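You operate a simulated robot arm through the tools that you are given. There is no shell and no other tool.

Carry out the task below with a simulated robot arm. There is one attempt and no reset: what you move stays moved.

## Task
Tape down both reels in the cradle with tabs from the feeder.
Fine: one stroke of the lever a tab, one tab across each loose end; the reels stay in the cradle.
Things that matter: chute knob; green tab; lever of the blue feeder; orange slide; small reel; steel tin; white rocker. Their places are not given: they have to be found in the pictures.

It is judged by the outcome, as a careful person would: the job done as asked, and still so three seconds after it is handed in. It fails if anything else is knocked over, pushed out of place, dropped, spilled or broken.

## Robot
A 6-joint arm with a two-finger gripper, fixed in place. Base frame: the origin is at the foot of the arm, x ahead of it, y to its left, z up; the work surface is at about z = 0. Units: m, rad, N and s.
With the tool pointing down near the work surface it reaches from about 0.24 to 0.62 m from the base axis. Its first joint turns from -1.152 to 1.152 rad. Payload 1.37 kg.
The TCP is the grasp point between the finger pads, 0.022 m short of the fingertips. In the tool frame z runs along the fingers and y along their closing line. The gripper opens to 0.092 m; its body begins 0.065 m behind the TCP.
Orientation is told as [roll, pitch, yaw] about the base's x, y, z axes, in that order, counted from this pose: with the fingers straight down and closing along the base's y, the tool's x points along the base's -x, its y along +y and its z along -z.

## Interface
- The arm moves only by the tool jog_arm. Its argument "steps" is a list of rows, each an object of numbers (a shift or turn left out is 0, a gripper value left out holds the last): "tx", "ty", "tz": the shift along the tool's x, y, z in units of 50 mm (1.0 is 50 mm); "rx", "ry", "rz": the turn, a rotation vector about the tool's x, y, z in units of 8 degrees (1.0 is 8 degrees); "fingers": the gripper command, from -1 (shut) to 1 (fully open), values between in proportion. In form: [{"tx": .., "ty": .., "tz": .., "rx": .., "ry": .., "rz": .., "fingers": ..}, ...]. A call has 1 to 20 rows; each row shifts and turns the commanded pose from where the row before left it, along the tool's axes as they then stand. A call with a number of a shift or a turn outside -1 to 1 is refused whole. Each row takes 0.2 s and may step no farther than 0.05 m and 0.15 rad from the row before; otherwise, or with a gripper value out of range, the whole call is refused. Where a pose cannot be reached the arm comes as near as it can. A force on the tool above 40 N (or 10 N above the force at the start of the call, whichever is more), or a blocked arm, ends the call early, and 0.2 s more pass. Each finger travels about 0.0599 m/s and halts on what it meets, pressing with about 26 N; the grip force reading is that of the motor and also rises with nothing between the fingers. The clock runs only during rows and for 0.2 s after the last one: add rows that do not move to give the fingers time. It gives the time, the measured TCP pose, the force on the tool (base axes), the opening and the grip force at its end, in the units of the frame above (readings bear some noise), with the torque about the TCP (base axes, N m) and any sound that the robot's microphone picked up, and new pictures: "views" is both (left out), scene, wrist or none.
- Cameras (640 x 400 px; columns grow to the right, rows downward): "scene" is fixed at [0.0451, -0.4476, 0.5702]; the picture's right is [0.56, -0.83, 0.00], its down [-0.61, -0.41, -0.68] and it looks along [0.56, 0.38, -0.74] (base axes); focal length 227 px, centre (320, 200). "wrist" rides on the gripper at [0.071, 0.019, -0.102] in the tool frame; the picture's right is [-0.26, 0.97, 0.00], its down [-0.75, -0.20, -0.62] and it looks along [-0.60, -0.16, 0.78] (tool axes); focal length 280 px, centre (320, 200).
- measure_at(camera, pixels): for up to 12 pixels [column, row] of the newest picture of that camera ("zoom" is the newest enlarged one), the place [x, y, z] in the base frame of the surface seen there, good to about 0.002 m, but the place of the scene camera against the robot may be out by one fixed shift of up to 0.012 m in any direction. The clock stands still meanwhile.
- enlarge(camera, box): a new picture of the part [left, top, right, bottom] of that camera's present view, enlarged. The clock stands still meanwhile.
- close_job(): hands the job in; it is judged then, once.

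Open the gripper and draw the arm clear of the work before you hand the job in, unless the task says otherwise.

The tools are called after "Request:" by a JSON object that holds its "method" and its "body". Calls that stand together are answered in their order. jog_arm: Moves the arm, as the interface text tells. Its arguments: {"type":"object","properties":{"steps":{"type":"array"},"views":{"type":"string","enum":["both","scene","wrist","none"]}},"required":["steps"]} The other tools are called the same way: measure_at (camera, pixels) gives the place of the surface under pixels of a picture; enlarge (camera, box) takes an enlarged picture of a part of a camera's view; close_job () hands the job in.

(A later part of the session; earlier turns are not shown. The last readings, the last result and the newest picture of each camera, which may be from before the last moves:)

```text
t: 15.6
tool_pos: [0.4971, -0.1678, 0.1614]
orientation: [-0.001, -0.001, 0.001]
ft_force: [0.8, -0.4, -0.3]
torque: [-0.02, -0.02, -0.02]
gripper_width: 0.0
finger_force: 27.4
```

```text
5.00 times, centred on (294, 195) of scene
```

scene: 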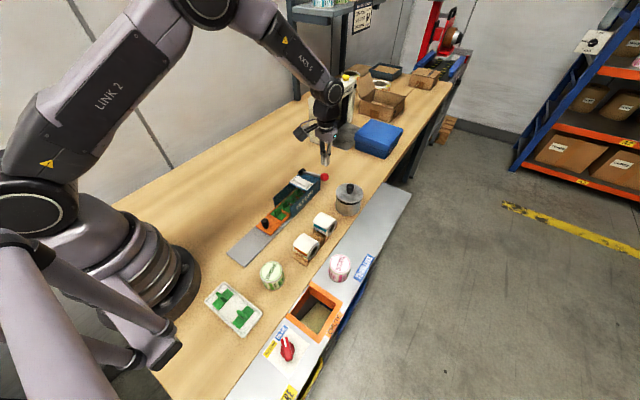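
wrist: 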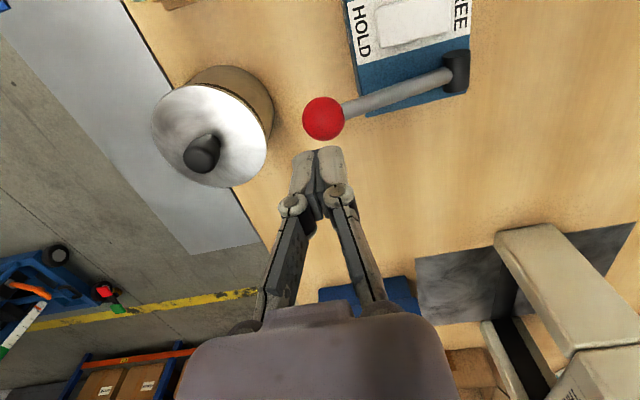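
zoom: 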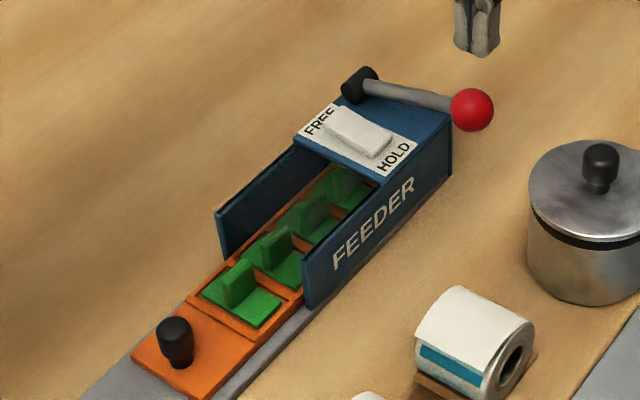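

The lever sprang back and the slide stays one pitch out, exposing the first tab at zoom (245,300). I move back to view it with the wrist camera.

Request:
{"method": "jog_arm", "body": {"steps": [{"tx": 0.75, "ty": 0.28, "fingers": -0.2}, {"tx": 0.75, "ty": 0.28}, {"tx": 0.75, "ty": 0.28}, {"tx": 0.75, "ty": 0.28}, {"tx": 0.75, "ty": 0.28}, {}], "views": "wrist"}}

Request:
{"method": "enlarge", "body": {"camera": "wrist", "box": [260, 80, 400, 220]}}

```text
t: 17.0
tool_pos: [0.307, -0.098, 0.1624]
orientation: [-0.002, -0.003, 0.0]
ft_force: [0.3, 0.0, -0.2]
torque: [0.0, 0.01, -0.02]
gripper_width: 0.0367
finger_force: 0.0
```

wrist: 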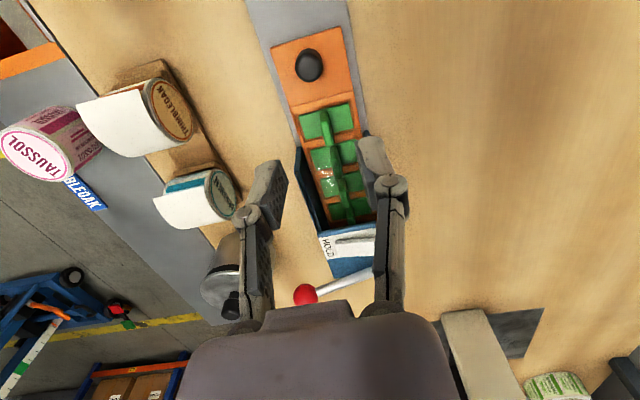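

```text
2.86 times, centred on (330, 150) of wrist
```

zoom: 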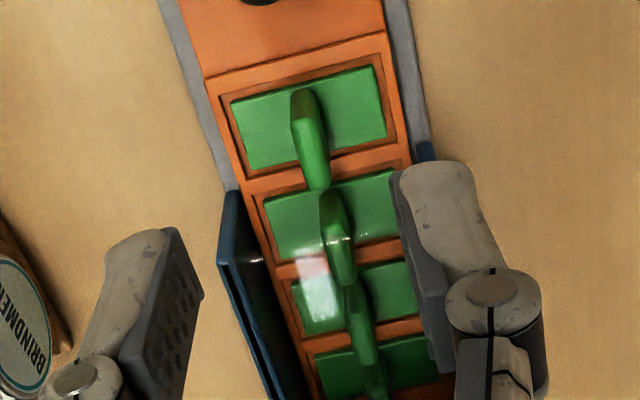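

Tab 1 (zoom (310,125)) is fully out of the walls and cover. I measure its plate corners and fin.

Request:
{"method": "measure_at", "body": {"camera": "zoom", "pixels": [[236, 106], [372, 72], [384, 132], [255, 165], [300, 95], [312, 100], [318, 150], [318, 180], [304, 130], [270, 130], [350, 110], [308, 160]]}}

```text
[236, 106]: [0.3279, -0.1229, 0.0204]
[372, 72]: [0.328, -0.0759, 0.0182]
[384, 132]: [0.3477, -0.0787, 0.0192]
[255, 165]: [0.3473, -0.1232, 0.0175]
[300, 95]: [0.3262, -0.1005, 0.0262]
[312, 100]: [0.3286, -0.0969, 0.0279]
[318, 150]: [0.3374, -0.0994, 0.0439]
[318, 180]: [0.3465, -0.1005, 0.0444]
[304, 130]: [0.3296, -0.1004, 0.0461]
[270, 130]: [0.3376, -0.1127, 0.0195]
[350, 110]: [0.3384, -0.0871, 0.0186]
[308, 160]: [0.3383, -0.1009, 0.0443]
```

Tab 1: plate x 0.327–0.349, y −0.123…−0.077, top z≈0.019; fin centred (0.338,−0.0995), top z≈0.0455. I move above and down around the fin, stopping a bit high to check.

Request:
{"method": "jog_arm", "body": {"steps": [{"tx": -0.62, "ty": -0.03}, {"tz": 0.7}, {"tz": 0.7}, {"tz": 0.4}, {}], "views": "both"}}

```text
t: 18.2
tool_pos: [0.3371, -0.0986, 0.0722]
orientation: [-0.001, -0.003, -0.002]
ft_force: [-0.8, 0.3, 0.6]
torque: [0.01, -0.01, 0.02]
gripper_width: 0.0369
finger_force: 0.1
```

scene: 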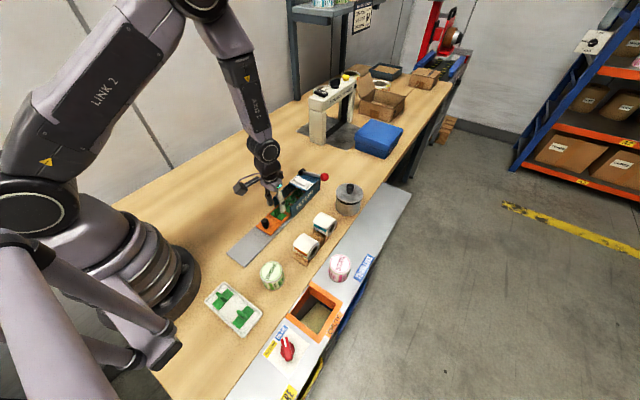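
wrist: 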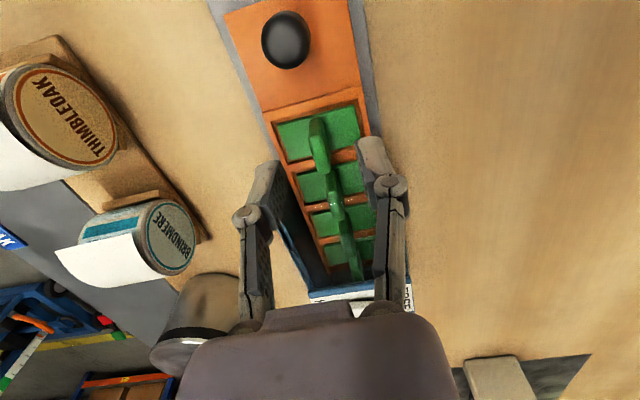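

The fin sits centred between the fingers at column ~320. I descend the last 26 mm and close.

Request:
{"method": "jog_arm", "body": {"steps": [{"tz": 0.3, "tx": -0.01, "ty": -0.01}, {"tz": 0.22}, {}, {"fingers": -1}, {"fingers": -1}, {"fingers": -1}, {"fingers": -1}], "views": "both"}}

Request:
{"method": "enlarge", "body": {"camera": "scene", "box": [230, 155, 358, 235]}}

```text
t: 19.8
tool_pos: [0.3392, -0.1002, 0.0458]
orientation: [-0.002, -0.002, 0.001]
ft_force: [0.0, -0.8, -0.3]
torque: [-0.03, -0.02, 0.02]
gripper_width: 0.0062
finger_force: 26.0
```

scene: 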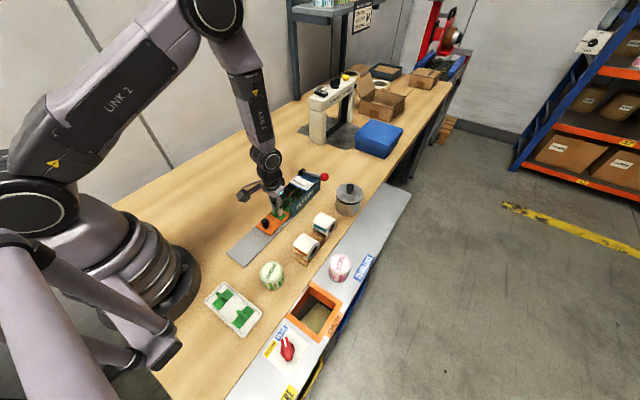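
wrist: 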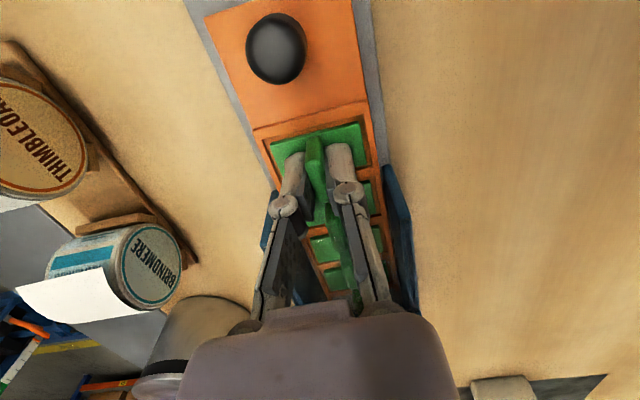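

```text
5.00 times, centred on (294, 195) of scene
```

zoom: 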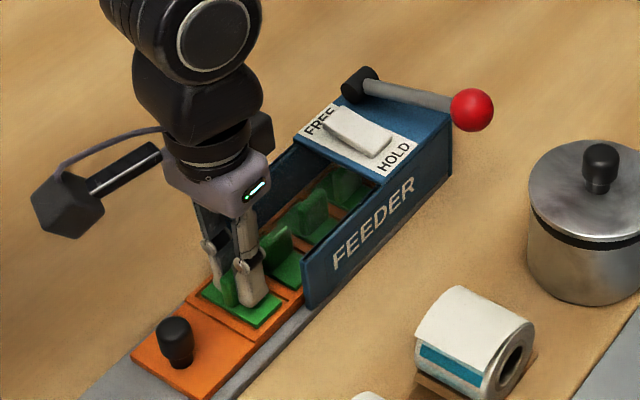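

The fin is gripped (opening 6.2 mm, 26 N). I lift slowly and watch the force in case the tab is held in its pocket.

Request:
{"method": "jog_arm", "body": {"steps": [{"tz": -0.04}, {"tz": -0.06}, {"tz": -0.1}, {}], "views": "both"}}

Request:
{"method": "enlarge", "body": {"camera": "scene", "box": [230, 155, 358, 235]}}

```text
t: 20.8
tool_pos: [0.3392, -0.0988, 0.0556]
orientation: [0.0, -0.001, 0.001]
ft_force: [-0.2, 0.0, 0.1]
torque: [-0.04, -0.01, -0.02]
gripper_width: 0.0062
finger_force: 26.3
```

scene: 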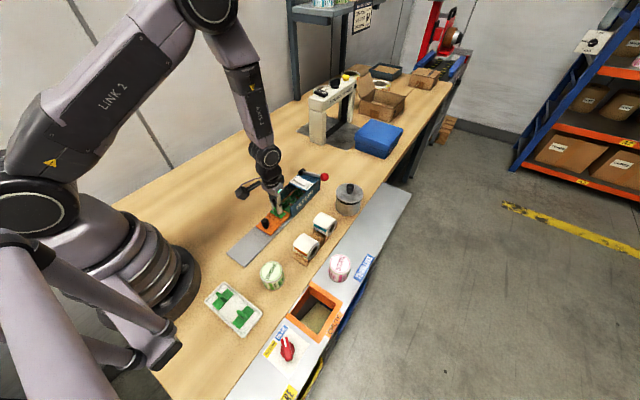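
wrist: 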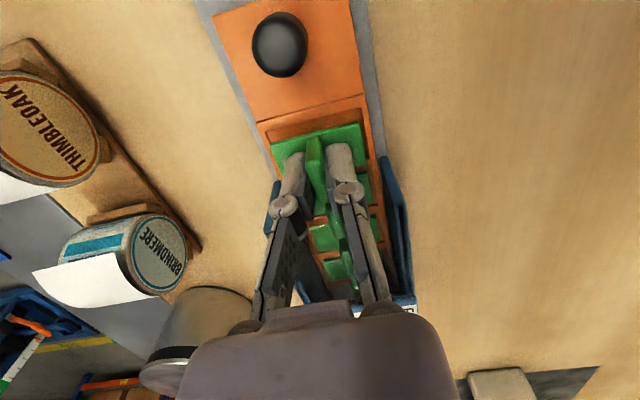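

```text
5.00 times, centred on (294, 195) of scene
```

zoom: 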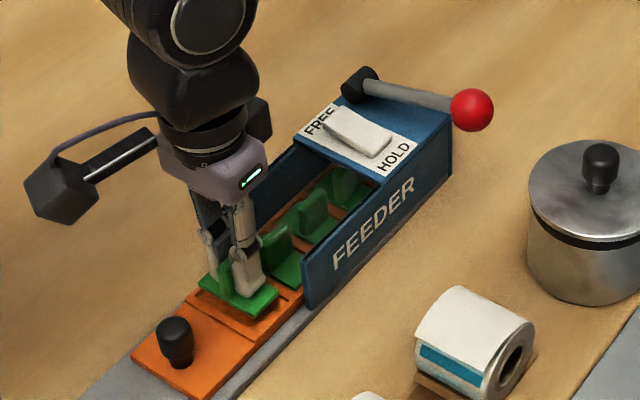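

The tab lifts cleanly. Before placing, I study the near reel's flap profile in the scene, and lift the tab higher meanwhile is not needed yet.

Request:
{"method": "enlarge", "body": {"camera": "scene", "box": [288, 228, 328, 268]}}

Request:
{"method": "enlarge", "body": {"camera": "scene", "box": [308, 206, 348, 246]}}

```text
10.00 times, centred on (308, 248) of scene
```

zoom: 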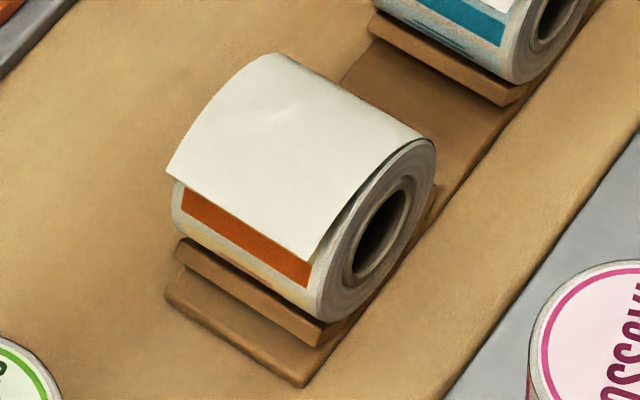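

```text
10.00 times, centred on (328, 226) of scene
```

zoom: 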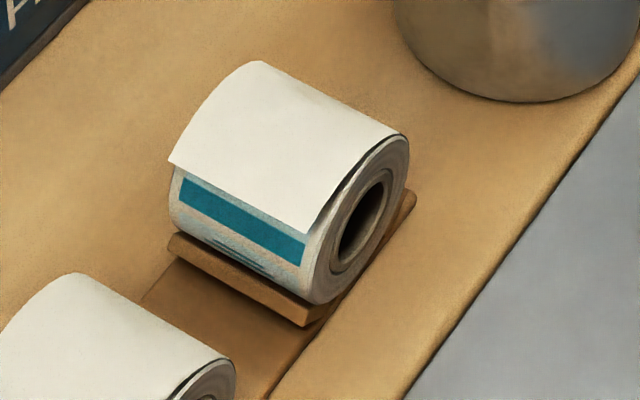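

I measure the far reel's flap profile along its right edge and the reel's end-face circle in this zoom.

Request:
{"method": "measure_at", "body": {"camera": "zoom", "pixels": [[395, 130], [370, 145], [350, 165], [335, 185], [322, 205], [306, 228], [300, 270], [320, 295], [350, 285], [385, 235], [405, 170], [310, 250]]}}

Request:
{"method": "measure_at", "body": {"camera": "zoom", "pixels": [[262, 66], [240, 85], [220, 105], [200, 125], [185, 145], [172, 160], [178, 180], [240, 192], [240, 205], [240, 220], [240, 240], [240, 260]]}}

```text
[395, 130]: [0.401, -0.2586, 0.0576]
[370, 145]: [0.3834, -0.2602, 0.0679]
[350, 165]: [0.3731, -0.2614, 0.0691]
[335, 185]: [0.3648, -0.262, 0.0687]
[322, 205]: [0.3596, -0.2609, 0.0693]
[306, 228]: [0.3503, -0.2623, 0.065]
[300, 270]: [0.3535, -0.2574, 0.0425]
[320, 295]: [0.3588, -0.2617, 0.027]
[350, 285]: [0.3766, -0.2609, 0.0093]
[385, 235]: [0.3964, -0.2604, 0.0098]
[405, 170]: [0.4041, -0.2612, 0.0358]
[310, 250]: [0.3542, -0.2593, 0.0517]
```

```text
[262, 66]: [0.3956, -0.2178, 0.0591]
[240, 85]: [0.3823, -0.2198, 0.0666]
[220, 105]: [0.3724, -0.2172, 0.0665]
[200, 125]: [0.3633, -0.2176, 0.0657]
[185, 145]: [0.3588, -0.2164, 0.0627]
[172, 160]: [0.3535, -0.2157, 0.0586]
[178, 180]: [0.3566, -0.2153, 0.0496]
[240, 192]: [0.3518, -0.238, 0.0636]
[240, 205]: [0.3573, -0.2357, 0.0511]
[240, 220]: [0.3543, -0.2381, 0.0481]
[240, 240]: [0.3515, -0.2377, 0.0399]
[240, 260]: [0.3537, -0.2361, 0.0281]
```

The flap leaves the reel near its top and its free edge hangs a few mm off the body. I lift the tab clear and move beside the near reel to see the flap's profile closely with the wrist camera.

Request:
{"method": "jog_arm", "body": {"steps": [{"tz": -0.5}, {"tz": -0.8}, {"tx": 0.6, "ty": -0.47, "tz": -0.1}, {"tx": 0.6, "ty": -0.47}, {"tx": 0.58, "ty": -0.47}, {}], "views": "both"}}

Request:
{"method": "enlarge", "body": {"camera": "wrist", "box": [160, 80, 320, 220]}}

```text
t: 22.2
tool_pos: [0.2505, -0.1705, 0.1255]
orientation: [-0.002, -0.001, 0.0]
ft_force: [-0.3, 0.6, -0.5]
torque: [0.0, -0.01, -0.01]
gripper_width: 0.006
finger_force: 26.6
```

scene: 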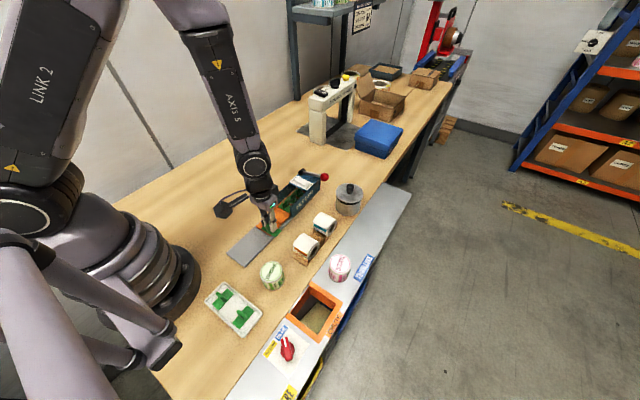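
wrist: 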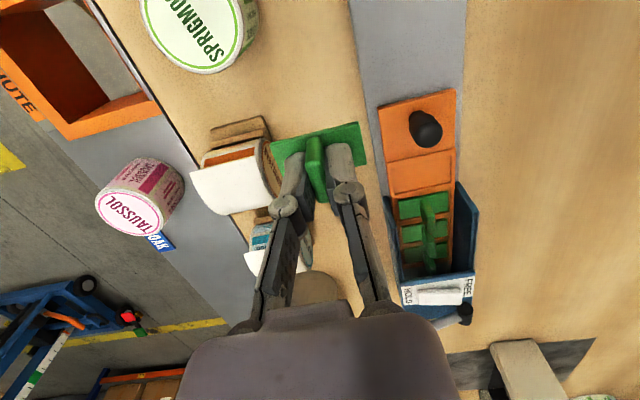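

```text
2.86 times, centred on (240, 150) of wrist
```

zoom: 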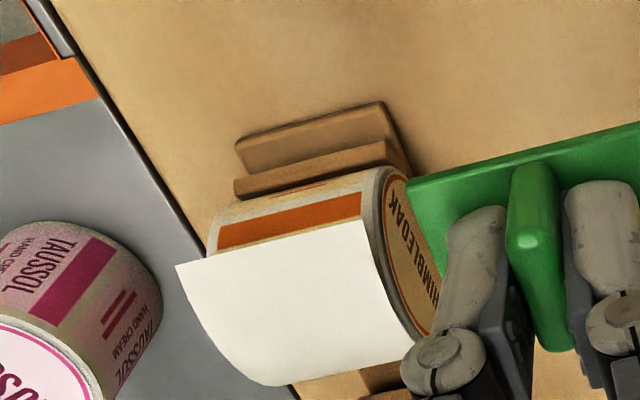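

I measure the near reel's flap edge and centre profile plus the visible end face in this zoom.

Request:
{"method": "measure_at", "body": {"camera": "zoom", "pixels": [[180, 266], [270, 245], [355, 222], [275, 260], [285, 290], [290, 320], [300, 350], [305, 370], [268, 235], [265, 220], [262, 195], [365, 240]]}}

Request:
{"method": "measure_at", "body": {"camera": "zoom", "pixels": [[360, 226], [375, 260], [385, 290], [400, 330], [388, 190], [385, 170], [405, 230], [430, 310], [415, 265], [240, 180], [270, 165], [320, 125]]}}

```text
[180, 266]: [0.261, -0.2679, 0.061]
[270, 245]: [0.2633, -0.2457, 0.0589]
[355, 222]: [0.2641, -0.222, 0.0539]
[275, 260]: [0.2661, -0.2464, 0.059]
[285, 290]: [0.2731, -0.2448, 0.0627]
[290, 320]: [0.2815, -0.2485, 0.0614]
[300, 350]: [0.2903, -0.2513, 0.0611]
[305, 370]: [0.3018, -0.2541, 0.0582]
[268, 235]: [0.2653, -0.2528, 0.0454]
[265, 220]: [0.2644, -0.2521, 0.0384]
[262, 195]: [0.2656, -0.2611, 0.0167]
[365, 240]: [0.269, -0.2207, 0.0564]
```

```text
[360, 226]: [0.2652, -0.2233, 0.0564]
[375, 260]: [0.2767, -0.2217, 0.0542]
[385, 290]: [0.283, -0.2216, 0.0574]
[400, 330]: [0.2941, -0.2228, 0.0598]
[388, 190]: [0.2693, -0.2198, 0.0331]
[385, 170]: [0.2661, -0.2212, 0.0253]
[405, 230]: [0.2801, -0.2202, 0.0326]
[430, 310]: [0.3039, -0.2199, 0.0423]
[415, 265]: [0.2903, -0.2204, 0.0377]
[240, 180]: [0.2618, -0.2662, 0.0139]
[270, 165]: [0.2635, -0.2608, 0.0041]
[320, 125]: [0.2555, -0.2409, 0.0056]
```

Edge of the near reel's flap: x≈0.264, centre y≈−0.245, z≈0.0595. I measure the held tab's plate to know its offset from the TCP.

Request:
{"method": "measure_at", "body": {"camera": "wrist", "pixels": [[275, 145], [290, 140], [330, 130], [357, 123], [364, 150], [364, 160], [352, 140], [316, 160], [285, 160], [360, 165], [345, 126], [300, 143]]}}

Request:
{"method": "enlarge", "body": {"camera": "wrist", "box": [260, 110, 380, 220]}}

Request:
{"method": "enlarge", "body": {"camera": "scene", "box": [240, 190, 304, 240]}}

```text
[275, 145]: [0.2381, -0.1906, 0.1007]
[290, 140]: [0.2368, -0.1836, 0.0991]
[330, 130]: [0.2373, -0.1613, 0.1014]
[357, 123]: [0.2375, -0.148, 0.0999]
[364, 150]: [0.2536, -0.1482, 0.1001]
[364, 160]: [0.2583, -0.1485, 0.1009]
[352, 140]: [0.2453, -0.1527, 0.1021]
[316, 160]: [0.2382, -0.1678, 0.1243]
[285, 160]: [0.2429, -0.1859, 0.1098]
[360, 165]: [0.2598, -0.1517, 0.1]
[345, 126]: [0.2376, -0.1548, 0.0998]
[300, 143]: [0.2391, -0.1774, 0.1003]
```

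```text
3.64 times, centred on (320, 165) of wrist
```

zoom: 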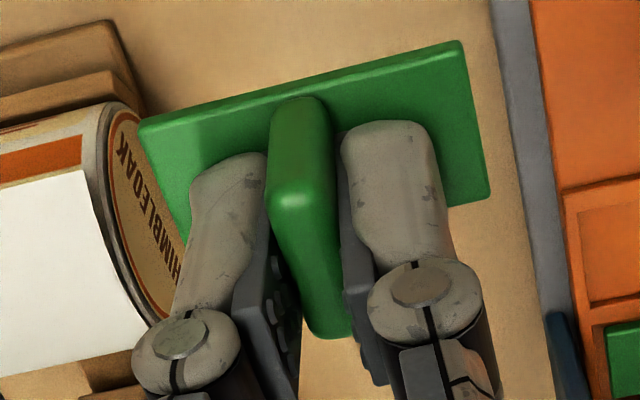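

```text
8.00 times, centred on (272, 215) of scene
```

zoom: 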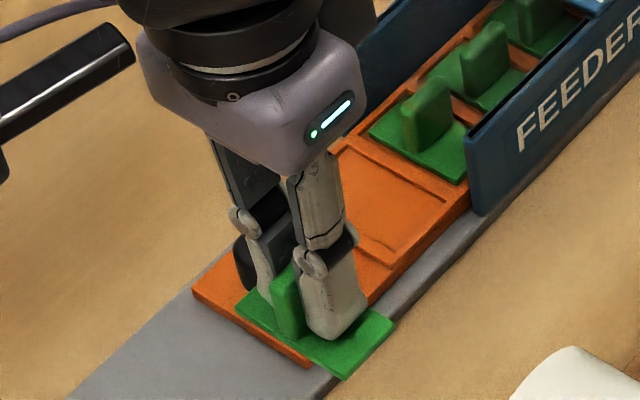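

The tab's plate is centred under the TCP (plate ~25–28 mm below it). I tilt the tool ~11° to match the flap's slope and move above the near reel's loose end, staying ~15 mm above it.

Request:
{"method": "jog_arm", "body": {"steps": [{"ry": -0.7}, {"ry": -0.7}, {"tx": -0.08, "ty": -0.75, "tz": 0.1}, {"tx": -0.087, "ty": -0.74, "tz": 0.1}, {"tz": 0.2}, {}], "views": "both"}}

Request:
{"method": "enlarge", "body": {"camera": "wrist", "box": [240, 80, 400, 220]}}

Request:
{"method": "enlarge", "body": {"camera": "scene", "box": [270, 210, 350, 260]}}

```text
t: 23.6
tool_pos: [0.2585, -0.2485, 0.1064]
orientation: [-0.018, -0.026, -0.001]
ft_force: [-0.2, 0.2, -0.3]
torque: [0.0, 0.03, 0.02]
gripper_width: 0.0062
finger_force: 26.2
out of reach, approached as far as the arm can: row 1, 2
```

scene: 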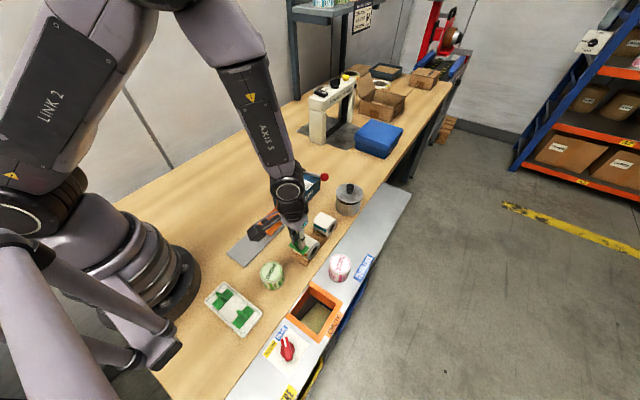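
wrist: 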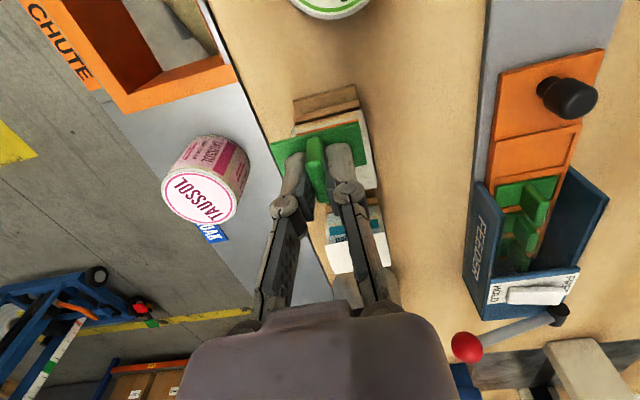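

```text
2.86 times, centred on (320, 150) of wrist
```

zoom: 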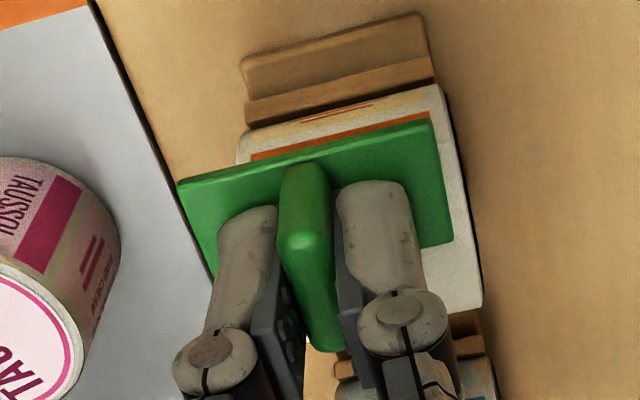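

```text
8.00 times, centred on (310, 235) of scene
```

zoom: 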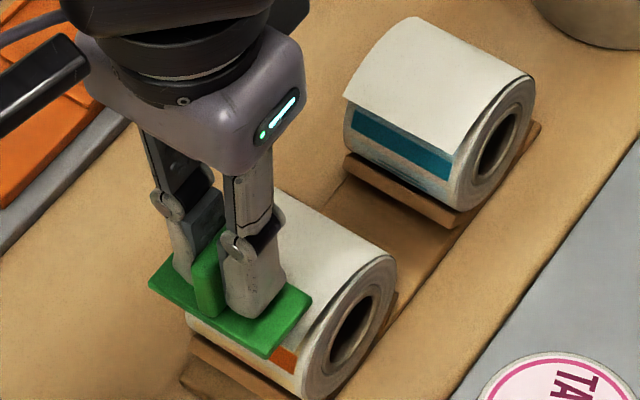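

The tilt at the previous spot was out of reach, so the tool is nearly level (pitch −0.026) here at (0.2585,−0.2485,0.106). Here I'm farther from the base, so I retry a moderate tilt and correct the small roll.

Request:
{"method": "jog_arm", "body": {"steps": [{"rx": -0.13}, {"ry": -0.5}, {"ry": -0.5}, {}], "views": "none"}}

```text
t: 24.6
tool_pos: [0.2593, -0.2431, 0.1071]
orientation: [0.023, -0.082, 0.002]
ft_force: [1.7, 0.4, 0.0]
torque: [-0.01, -0.04, -0.04]
gripper_width: 0.0062
finger_force: 26.0
out of reach, approached as far as the arm can: row 3
```

Tilt beyond ~5° isn't reachable here, so a level placement it is. I level the tool again and read the pose.

Request:
{"method": "jog_arm", "body": {"steps": [{"rx": 0.165, "ry": 0.4}, {}], "views": "none"}}

```text
t: 25.2
tool_pos: [0.2593, -0.2428, 0.1068]
orientation: [0.016, -0.051, 0.002]
ft_force: [0.2, -0.3, 0.0]
torque: [0.03, 0.01, -0.01]
gripper_width: 0.0059
finger_force: 25.7
```

Request:
{"method": "jog_arm", "body": {"steps": [{"rx": 0.115, "ry": 0.2}, {}], "views": "none"}}

```text
t: 25.8
tool_pos: [0.2596, -0.2427, 0.1072]
orientation: [0.003, -0.023, 0.001]
ft_force: [-0.5, 0.3, -0.1]
torque: [0.0, -0.01, -0.02]
gripper_width: 0.0063
finger_force: 25.8
```

Level to about −1.3°. I shift to place the tab's centre just inside the edge line (target TCP x≈0.268, y≈−0.245) and look.

Request:
{"method": "jog_arm", "body": {"steps": [{"tx": -0.18, "ty": -0.046}, {"tz": 0.1}, {}], "views": "both"}}

Request:
{"method": "enlarge", "body": {"camera": "wrist", "box": [240, 80, 400, 220]}}

Request:
{"method": "enlarge", "body": {"camera": "scene", "box": [270, 210, 350, 260]}}

```text
t: 26.6
tool_pos: [0.2685, -0.2446, 0.1007]
orientation: [-0.015, 0.001, 0.002]
ft_force: [0.1, 0.8, 0.3]
torque: [0.0, -0.03, 0.0]
gripper_width: 0.0063
finger_force: 25.6
```

scene: 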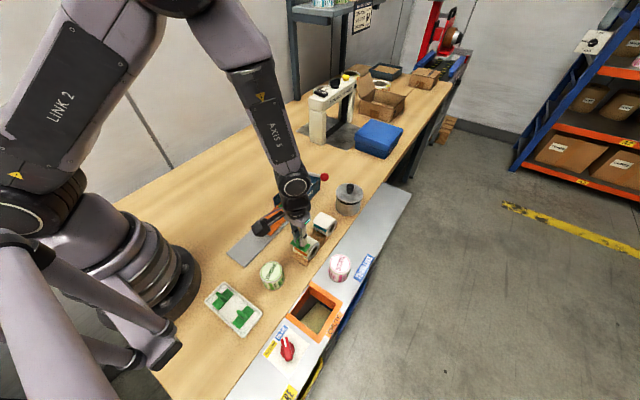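
wrist: 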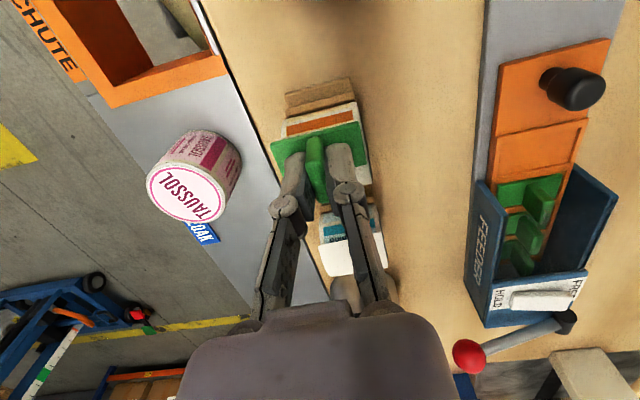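

```text
2.86 times, centred on (320, 150) of wrist
```

zoom: 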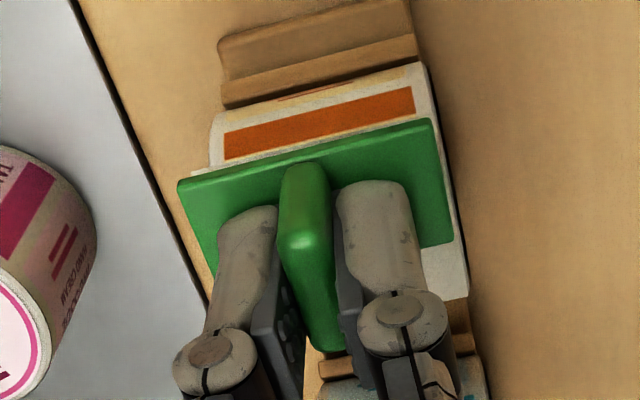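

```text
8.00 times, centred on (310, 235) of scene
```

zoom: 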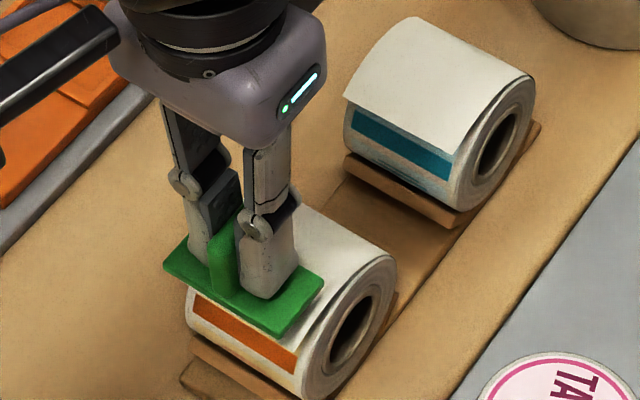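

I check the tab's plate corners against the flap's visible corners with measurements in the wrist zoom... the newest zoom is the scene one, so I use raw wrist pixels.

Request:
{"method": "measure_at", "body": {"camera": "wrist", "pixels": [[272, 145], [300, 138], [340, 128], [357, 124], [363, 150], [362, 163], [277, 142], [275, 141], [365, 170], [366, 180], [345, 104], [300, 128]]}}

Request:
{"method": "measure_at", "body": {"camera": "scene", "pixels": [[291, 243], [300, 248], [305, 251], [310, 245], [294, 246], [306, 253], [297, 248], [315, 240]]}}

```text
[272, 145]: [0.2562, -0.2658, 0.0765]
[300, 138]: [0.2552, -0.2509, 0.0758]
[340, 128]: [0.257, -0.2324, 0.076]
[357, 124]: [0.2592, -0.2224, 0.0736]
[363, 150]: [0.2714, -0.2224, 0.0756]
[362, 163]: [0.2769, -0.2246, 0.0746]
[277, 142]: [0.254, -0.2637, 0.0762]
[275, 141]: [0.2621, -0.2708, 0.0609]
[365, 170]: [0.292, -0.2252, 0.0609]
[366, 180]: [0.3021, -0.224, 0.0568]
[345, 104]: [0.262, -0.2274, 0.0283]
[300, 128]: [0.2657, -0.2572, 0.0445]
```

```text
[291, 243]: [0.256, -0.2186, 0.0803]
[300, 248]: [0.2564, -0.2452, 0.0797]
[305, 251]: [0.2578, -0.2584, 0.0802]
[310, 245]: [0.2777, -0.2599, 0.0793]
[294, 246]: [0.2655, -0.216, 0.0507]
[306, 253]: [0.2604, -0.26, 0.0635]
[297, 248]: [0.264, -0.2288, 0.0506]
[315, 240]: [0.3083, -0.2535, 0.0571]
```

The tab's plate (x 0.2555–0.278, y −0.267…−0.2215) straddles the edge line at x≈0.264. I descend gently to near contact.

Request:
{"method": "jog_arm", "body": {"steps": [{"tz": 0.1}, {"tz": 0.06}, {}], "views": "none"}}

Request:
{"method": "jog_arm", "body": {"steps": [{"tz": 0.04}, {}], "views": "both"}}

Request:
{"method": "enlarge", "body": {"camera": "scene", "box": [270, 210, 350, 260]}}

```text
t: 27.4
tool_pos: [0.2693, -0.246, 0.0937]
orientation: [-0.016, 0.0, 0.003]
ft_force: [0.5, 1.0, -0.5]
torque: [-0.02, 0.02, 0.06]
gripper_width: 0.0061
finger_force: 26.0
```

```text
t: 28.0
tool_pos: [0.2679, -0.2457, 0.0911]
orientation: [-0.016, 0.001, 0.003]
ft_force: [1.5, -0.3, -0.6]
torque: [0.0, -0.01, -0.01]
gripper_width: 0.0063
finger_force: 25.5
```

scene: 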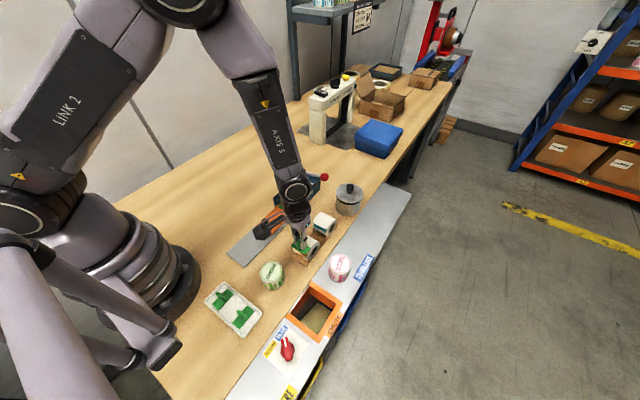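
wrist: 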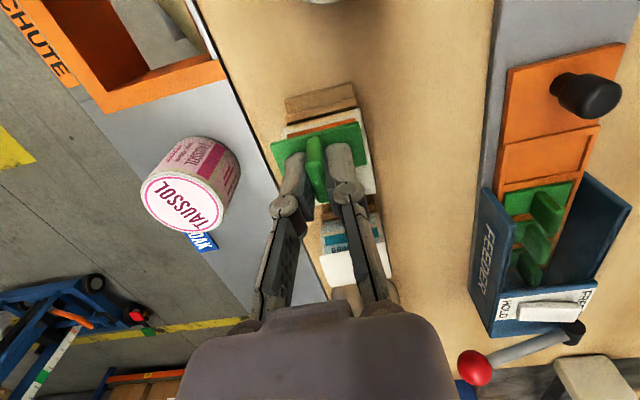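

```text
8.00 times, centred on (310, 235) of scene
```

zoom: 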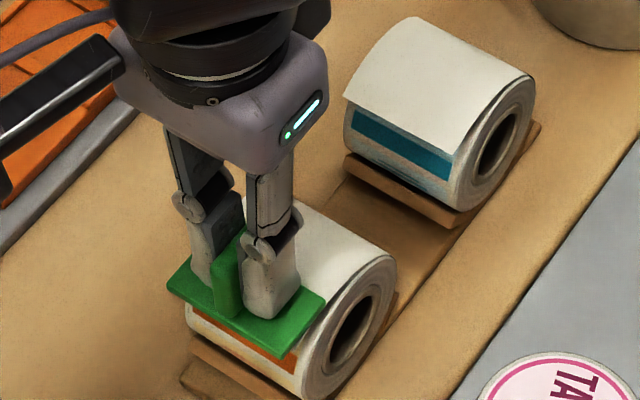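

No contact force yet at z=0.091; I continue in 1 mm steps.

Request:
{"method": "jog_arm", "body": {"steps": [{"tz": 0.02}, {"tz": 0.02}, {}], "views": "none"}}

Request:
{"method": "jog_arm", "body": {"steps": [{"tz": 0.02}, {}], "views": "scene"}}

Request:
{"method": "enlarge", "body": {"camera": "scene", "box": [270, 210, 350, 260]}}

```text
t: 28.8
tool_pos: [0.2682, -0.2459, 0.0899]
orientation: [-0.014, 0.002, 0.001]
ft_force: [0.4, 0.5, -0.3]
torque: [-0.02, 0.01, -0.01]
gripper_width: 0.0063
finger_force: 26.5
```

```text
t: 29.4
tool_pos: [0.2678, -0.2459, 0.0891]
orientation: [-0.015, 0.002, 0.002]
ft_force: [0.0, -0.7, -0.4]
torque: [0.02, 0.02, -0.02]
gripper_width: 0.0062
finger_force: 25.9
```

scene: 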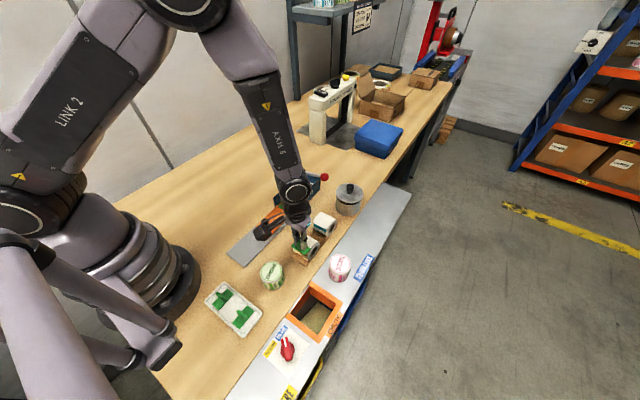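

```text
8.00 times, centred on (310, 235) of scene
```

zoom: 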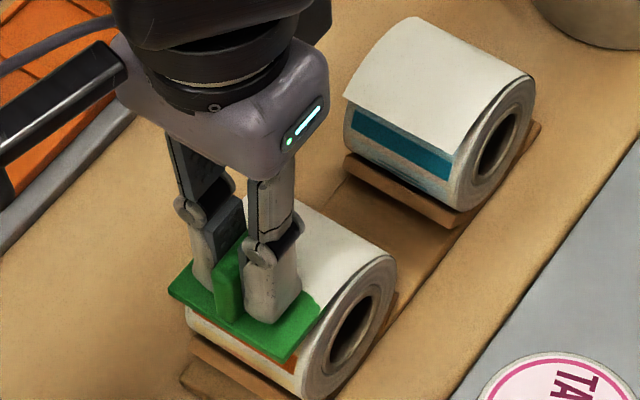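

Still no force at z=0.089; the tab's back edge begins touching the flap at zoom (318,300). I continue in 1 mm steps with a close eye on force.

Request:
{"method": "jog_arm", "body": {"steps": [{"tz": 0.02}, {}], "views": "none"}}

Request:
{"method": "jog_arm", "body": {"steps": [{"tz": 0.02}, {}], "views": "both"}}

Request:
{"method": "enlarge", "body": {"camera": "scene", "box": [285, 225, 333, 265]}}

Request:
{"method": "enlarge", "body": {"camera": "wrist", "box": [240, 80, 400, 220]}}

```text
t: 30.0
tool_pos: [0.268, -0.247, 0.0886]
orientation: [-0.016, 0.001, 0.001]
ft_force: [-0.2, 0.2, -0.4]
torque: [-0.02, 0.01, -0.01]
gripper_width: 0.0062
finger_force: 26.0
```

```text
t: 30.6
tool_pos: [0.268, -0.246, 0.0864]
orientation: [-0.016, 0.003, 0.002]
ft_force: [0.0, 0.3, -0.2]
torque: [0.01, -0.01, -0.02]
gripper_width: 0.006
finger_force: 26.1
```

scene: 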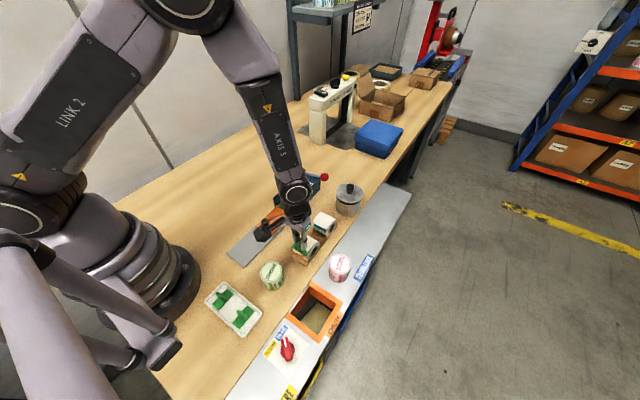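
wrist: 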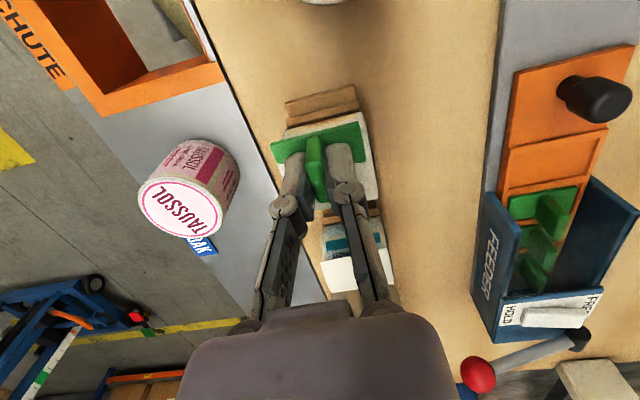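

```text
10.00 times, centred on (309, 245) of scene
```

zoom: 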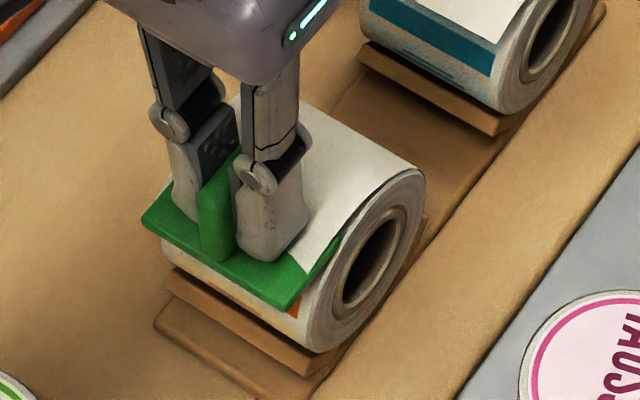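

```text
2.86 times, centred on (320, 150) of wrist
```

zoom: 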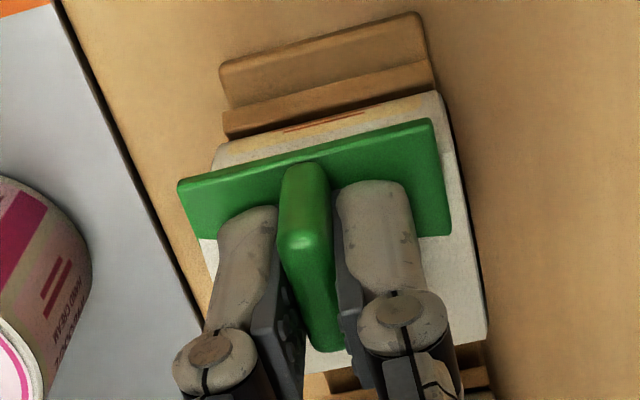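

There is still no force although the plate is now level with the flap: the flap is just thin paper and the real support is the reel's top. A tab laid with its length across the edge would lie flat from the reel's top over the edge, so I lift and turn the tool 90° to place it truly across the loose end.

Request:
{"method": "jog_arm", "body": {"steps": [{"tz": -0.4}, {"tz": -0.5}, {"rz": 0.94}, {"rz": 0.94}, {"rz": 0.94}, {"rz": 0.94}, {"rz": 0.94}, {"rz": 0.94}, {"rz": 0.94}, {"rz": 0.94}, {"rz": 0.94}, {"rz": 0.94}, {"rz": 0.94}, {"rz": 0.91}, {}], "views": "both"}}

Request:
{"method": "enlarge", "body": {"camera": "wrist", "box": [240, 80, 400, 220]}}

Request:
{"method": "enlarge", "body": {"camera": "scene", "box": [270, 210, 350, 260]}}

```text
t: 33.8
tool_pos: [0.267, -0.2463, 0.1311]
orientation: [-0.001, -0.015, -1.57]
ft_force: [0.2, -1.1, -0.6]
torque: [-0.02, -0.05, 0.0]
gripper_width: 0.006
finger_force: 26.2
```

scene: 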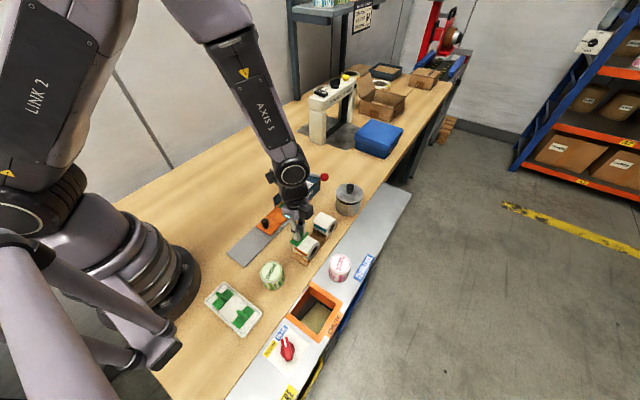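
wrist: 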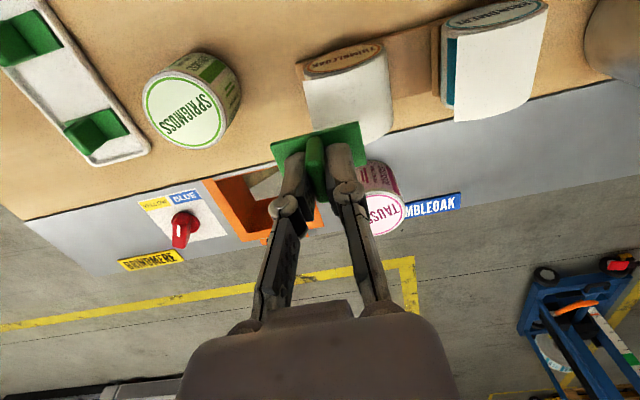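

```text
2.86 times, centred on (320, 150) of wrist
```

zoom: 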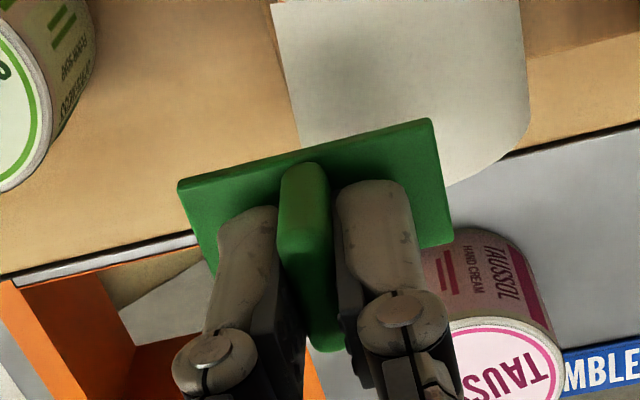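

```text
8.00 times, centred on (310, 235) of scene
```

zoom: 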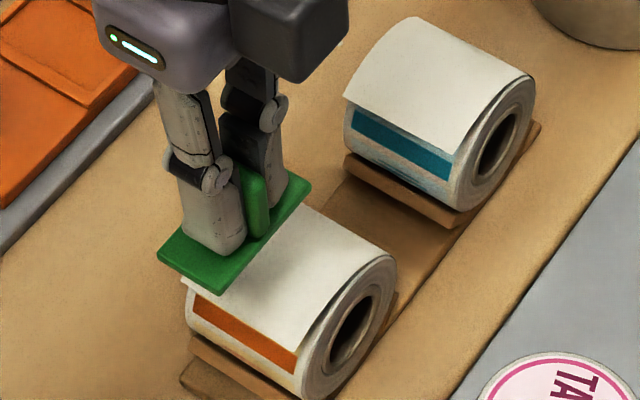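

The tool is now at yaw −90° and level. I measure the tab's plate extents and the flap in this view to check alignment.

Request:
{"method": "measure_at", "body": {"camera": "wrist", "pixels": [[273, 145], [300, 138], [345, 127], [357, 124], [363, 150], [363, 163], [280, 160], [304, 82], [318, 125], [370, 130], [388, 80], [340, 100]]}}

Request:
{"method": "measure_at", "body": {"camera": "scene", "pixels": [[290, 242], [296, 246], [301, 241], [308, 233], [294, 248], [309, 253], [292, 244], [300, 250]]}}

```text
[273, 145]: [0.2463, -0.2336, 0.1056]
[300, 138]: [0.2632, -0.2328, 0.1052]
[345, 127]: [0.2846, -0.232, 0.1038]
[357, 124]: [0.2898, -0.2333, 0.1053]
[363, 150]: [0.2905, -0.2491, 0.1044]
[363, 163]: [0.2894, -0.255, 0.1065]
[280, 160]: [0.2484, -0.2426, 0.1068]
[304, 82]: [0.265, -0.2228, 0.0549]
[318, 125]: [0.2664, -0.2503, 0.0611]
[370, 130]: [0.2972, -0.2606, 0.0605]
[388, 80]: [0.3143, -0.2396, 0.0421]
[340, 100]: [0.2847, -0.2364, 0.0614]
```

```text
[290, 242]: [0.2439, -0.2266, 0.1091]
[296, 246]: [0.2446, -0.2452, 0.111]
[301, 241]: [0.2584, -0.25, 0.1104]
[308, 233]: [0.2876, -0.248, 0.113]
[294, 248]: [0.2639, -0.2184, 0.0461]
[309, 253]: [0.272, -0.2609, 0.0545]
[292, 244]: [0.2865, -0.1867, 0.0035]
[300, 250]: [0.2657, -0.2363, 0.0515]
```

The tab now spans x 0.245–0.290 across the edge line at x≈0.265, y −0.232…−0.256. I nudge −1.5 mm in y and descend toward contact.

Request:
{"method": "jog_arm", "body": {"steps": [{"tx": -0.03, "ty": 0.0, "tz": 0.3}, {"tz": 0.3}, {"tz": 0.1}, {}], "views": "none"}}

Request:
{"method": "jog_arm", "body": {"steps": [{"tz": 0.04}, {}], "views": "both"}}

Request:
{"method": "enlarge", "body": {"camera": "scene", "box": [285, 225, 333, 265]}}

```text
t: 34.8
tool_pos: [0.2685, -0.2466, 0.0977]
orientation: [-0.001, -0.016, -1.57]
ft_force: [-0.3, 1.0, 0.7]
torque: [0.01, 0.0, 0.01]
gripper_width: 0.0061
finger_force: 26.2
```

```text
t: 35.4
tool_pos: [0.2671, -0.2468, 0.0952]
orientation: [-0.001, -0.016, -1.568]
ft_force: [1.0, 0.2, -0.3]
torque: [-0.05, 0.0, -0.01]
gripper_width: 0.0061
finger_force: 25.8
```

scene: 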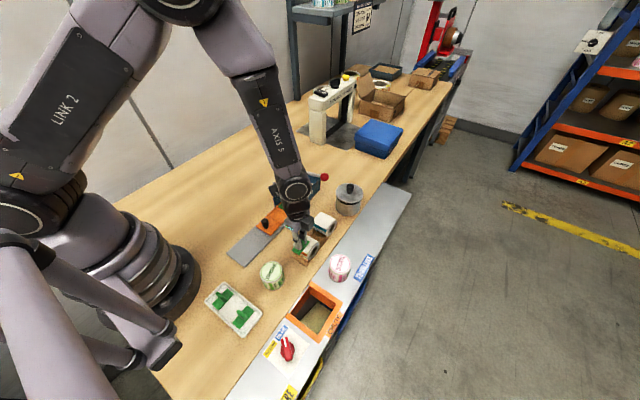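
wrist: 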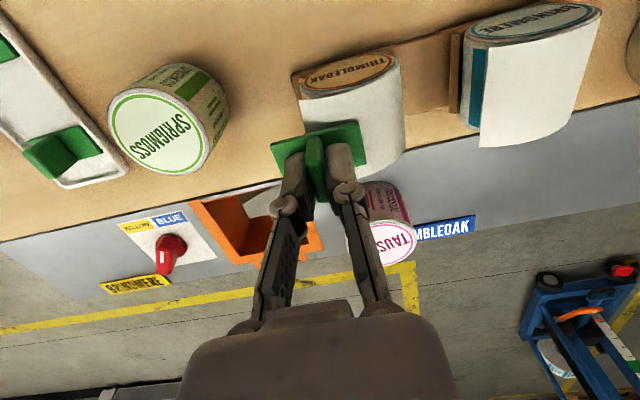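

```text
10.00 times, centred on (309, 245) of scene
```

zoom: 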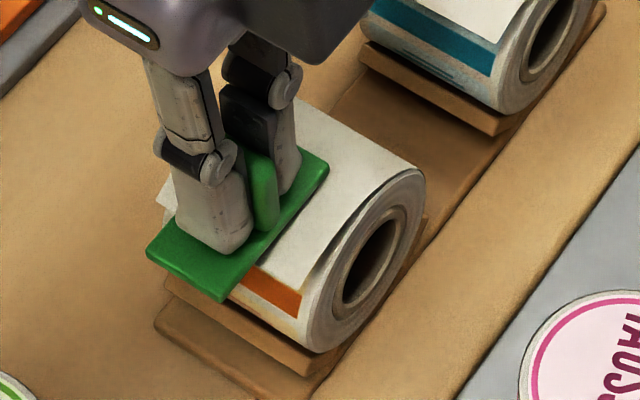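

The tab hovers ~5 mm above the flap, half over it and half beyond the edge. I lower in small steps checking the force.

Request:
{"method": "jog_arm", "body": {"steps": [{"tz": 0.04}, {"tz": 0.02}, {}], "views": "none"}}

Request:
{"method": "jog_arm", "body": {"steps": [{"tz": 0.02}, {}], "views": "none"}}

Request:
{"method": "jog_arm", "body": {"steps": [{"tz": 0.02}, {}], "views": "both"}}

Request:
{"method": "enlarge", "body": {"camera": "scene", "box": [285, 225, 333, 265]}}

```text
t: 36.2
tool_pos: [0.2678, -0.248, 0.0916]
orientation: [-0.001, -0.016, -1.569]
ft_force: [0.6, 0.4, -0.7]
torque: [-0.01, -0.02, -0.03]
gripper_width: 0.0064
finger_force: 26.1
```

```text
t: 36.8
tool_pos: [0.2682, -0.2473, 0.0912]
orientation: [0.0, -0.017, -1.568]
ft_force: [-0.9, -0.5, 0.5]
torque: [0.02, -0.01, -0.02]
gripper_width: 0.0061
finger_force: 25.7
```

```text
t: 37.4
tool_pos: [0.2682, -0.2467, 0.0899]
orientation: [-0.001, -0.015, -1.57]
ft_force: [0.3, 0.1, -0.8]
torque: [0.0, 0.04, 0.01]
gripper_width: 0.0061
finger_force: 25.9
```

scene: 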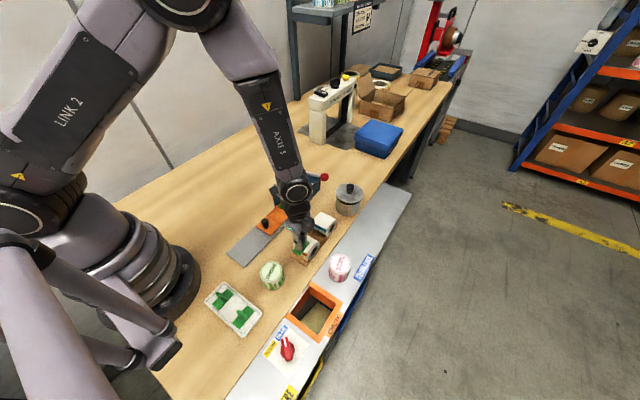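
wrist: 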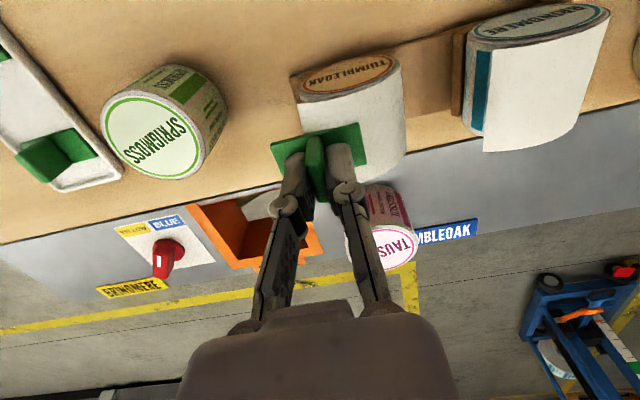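

```text
10.00 times, centred on (309, 245) of scene
```

zoom: 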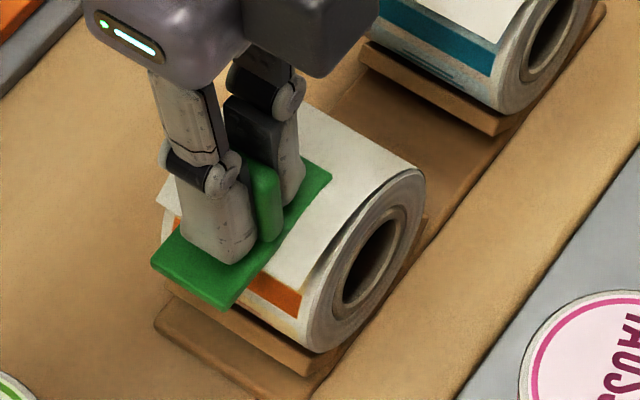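

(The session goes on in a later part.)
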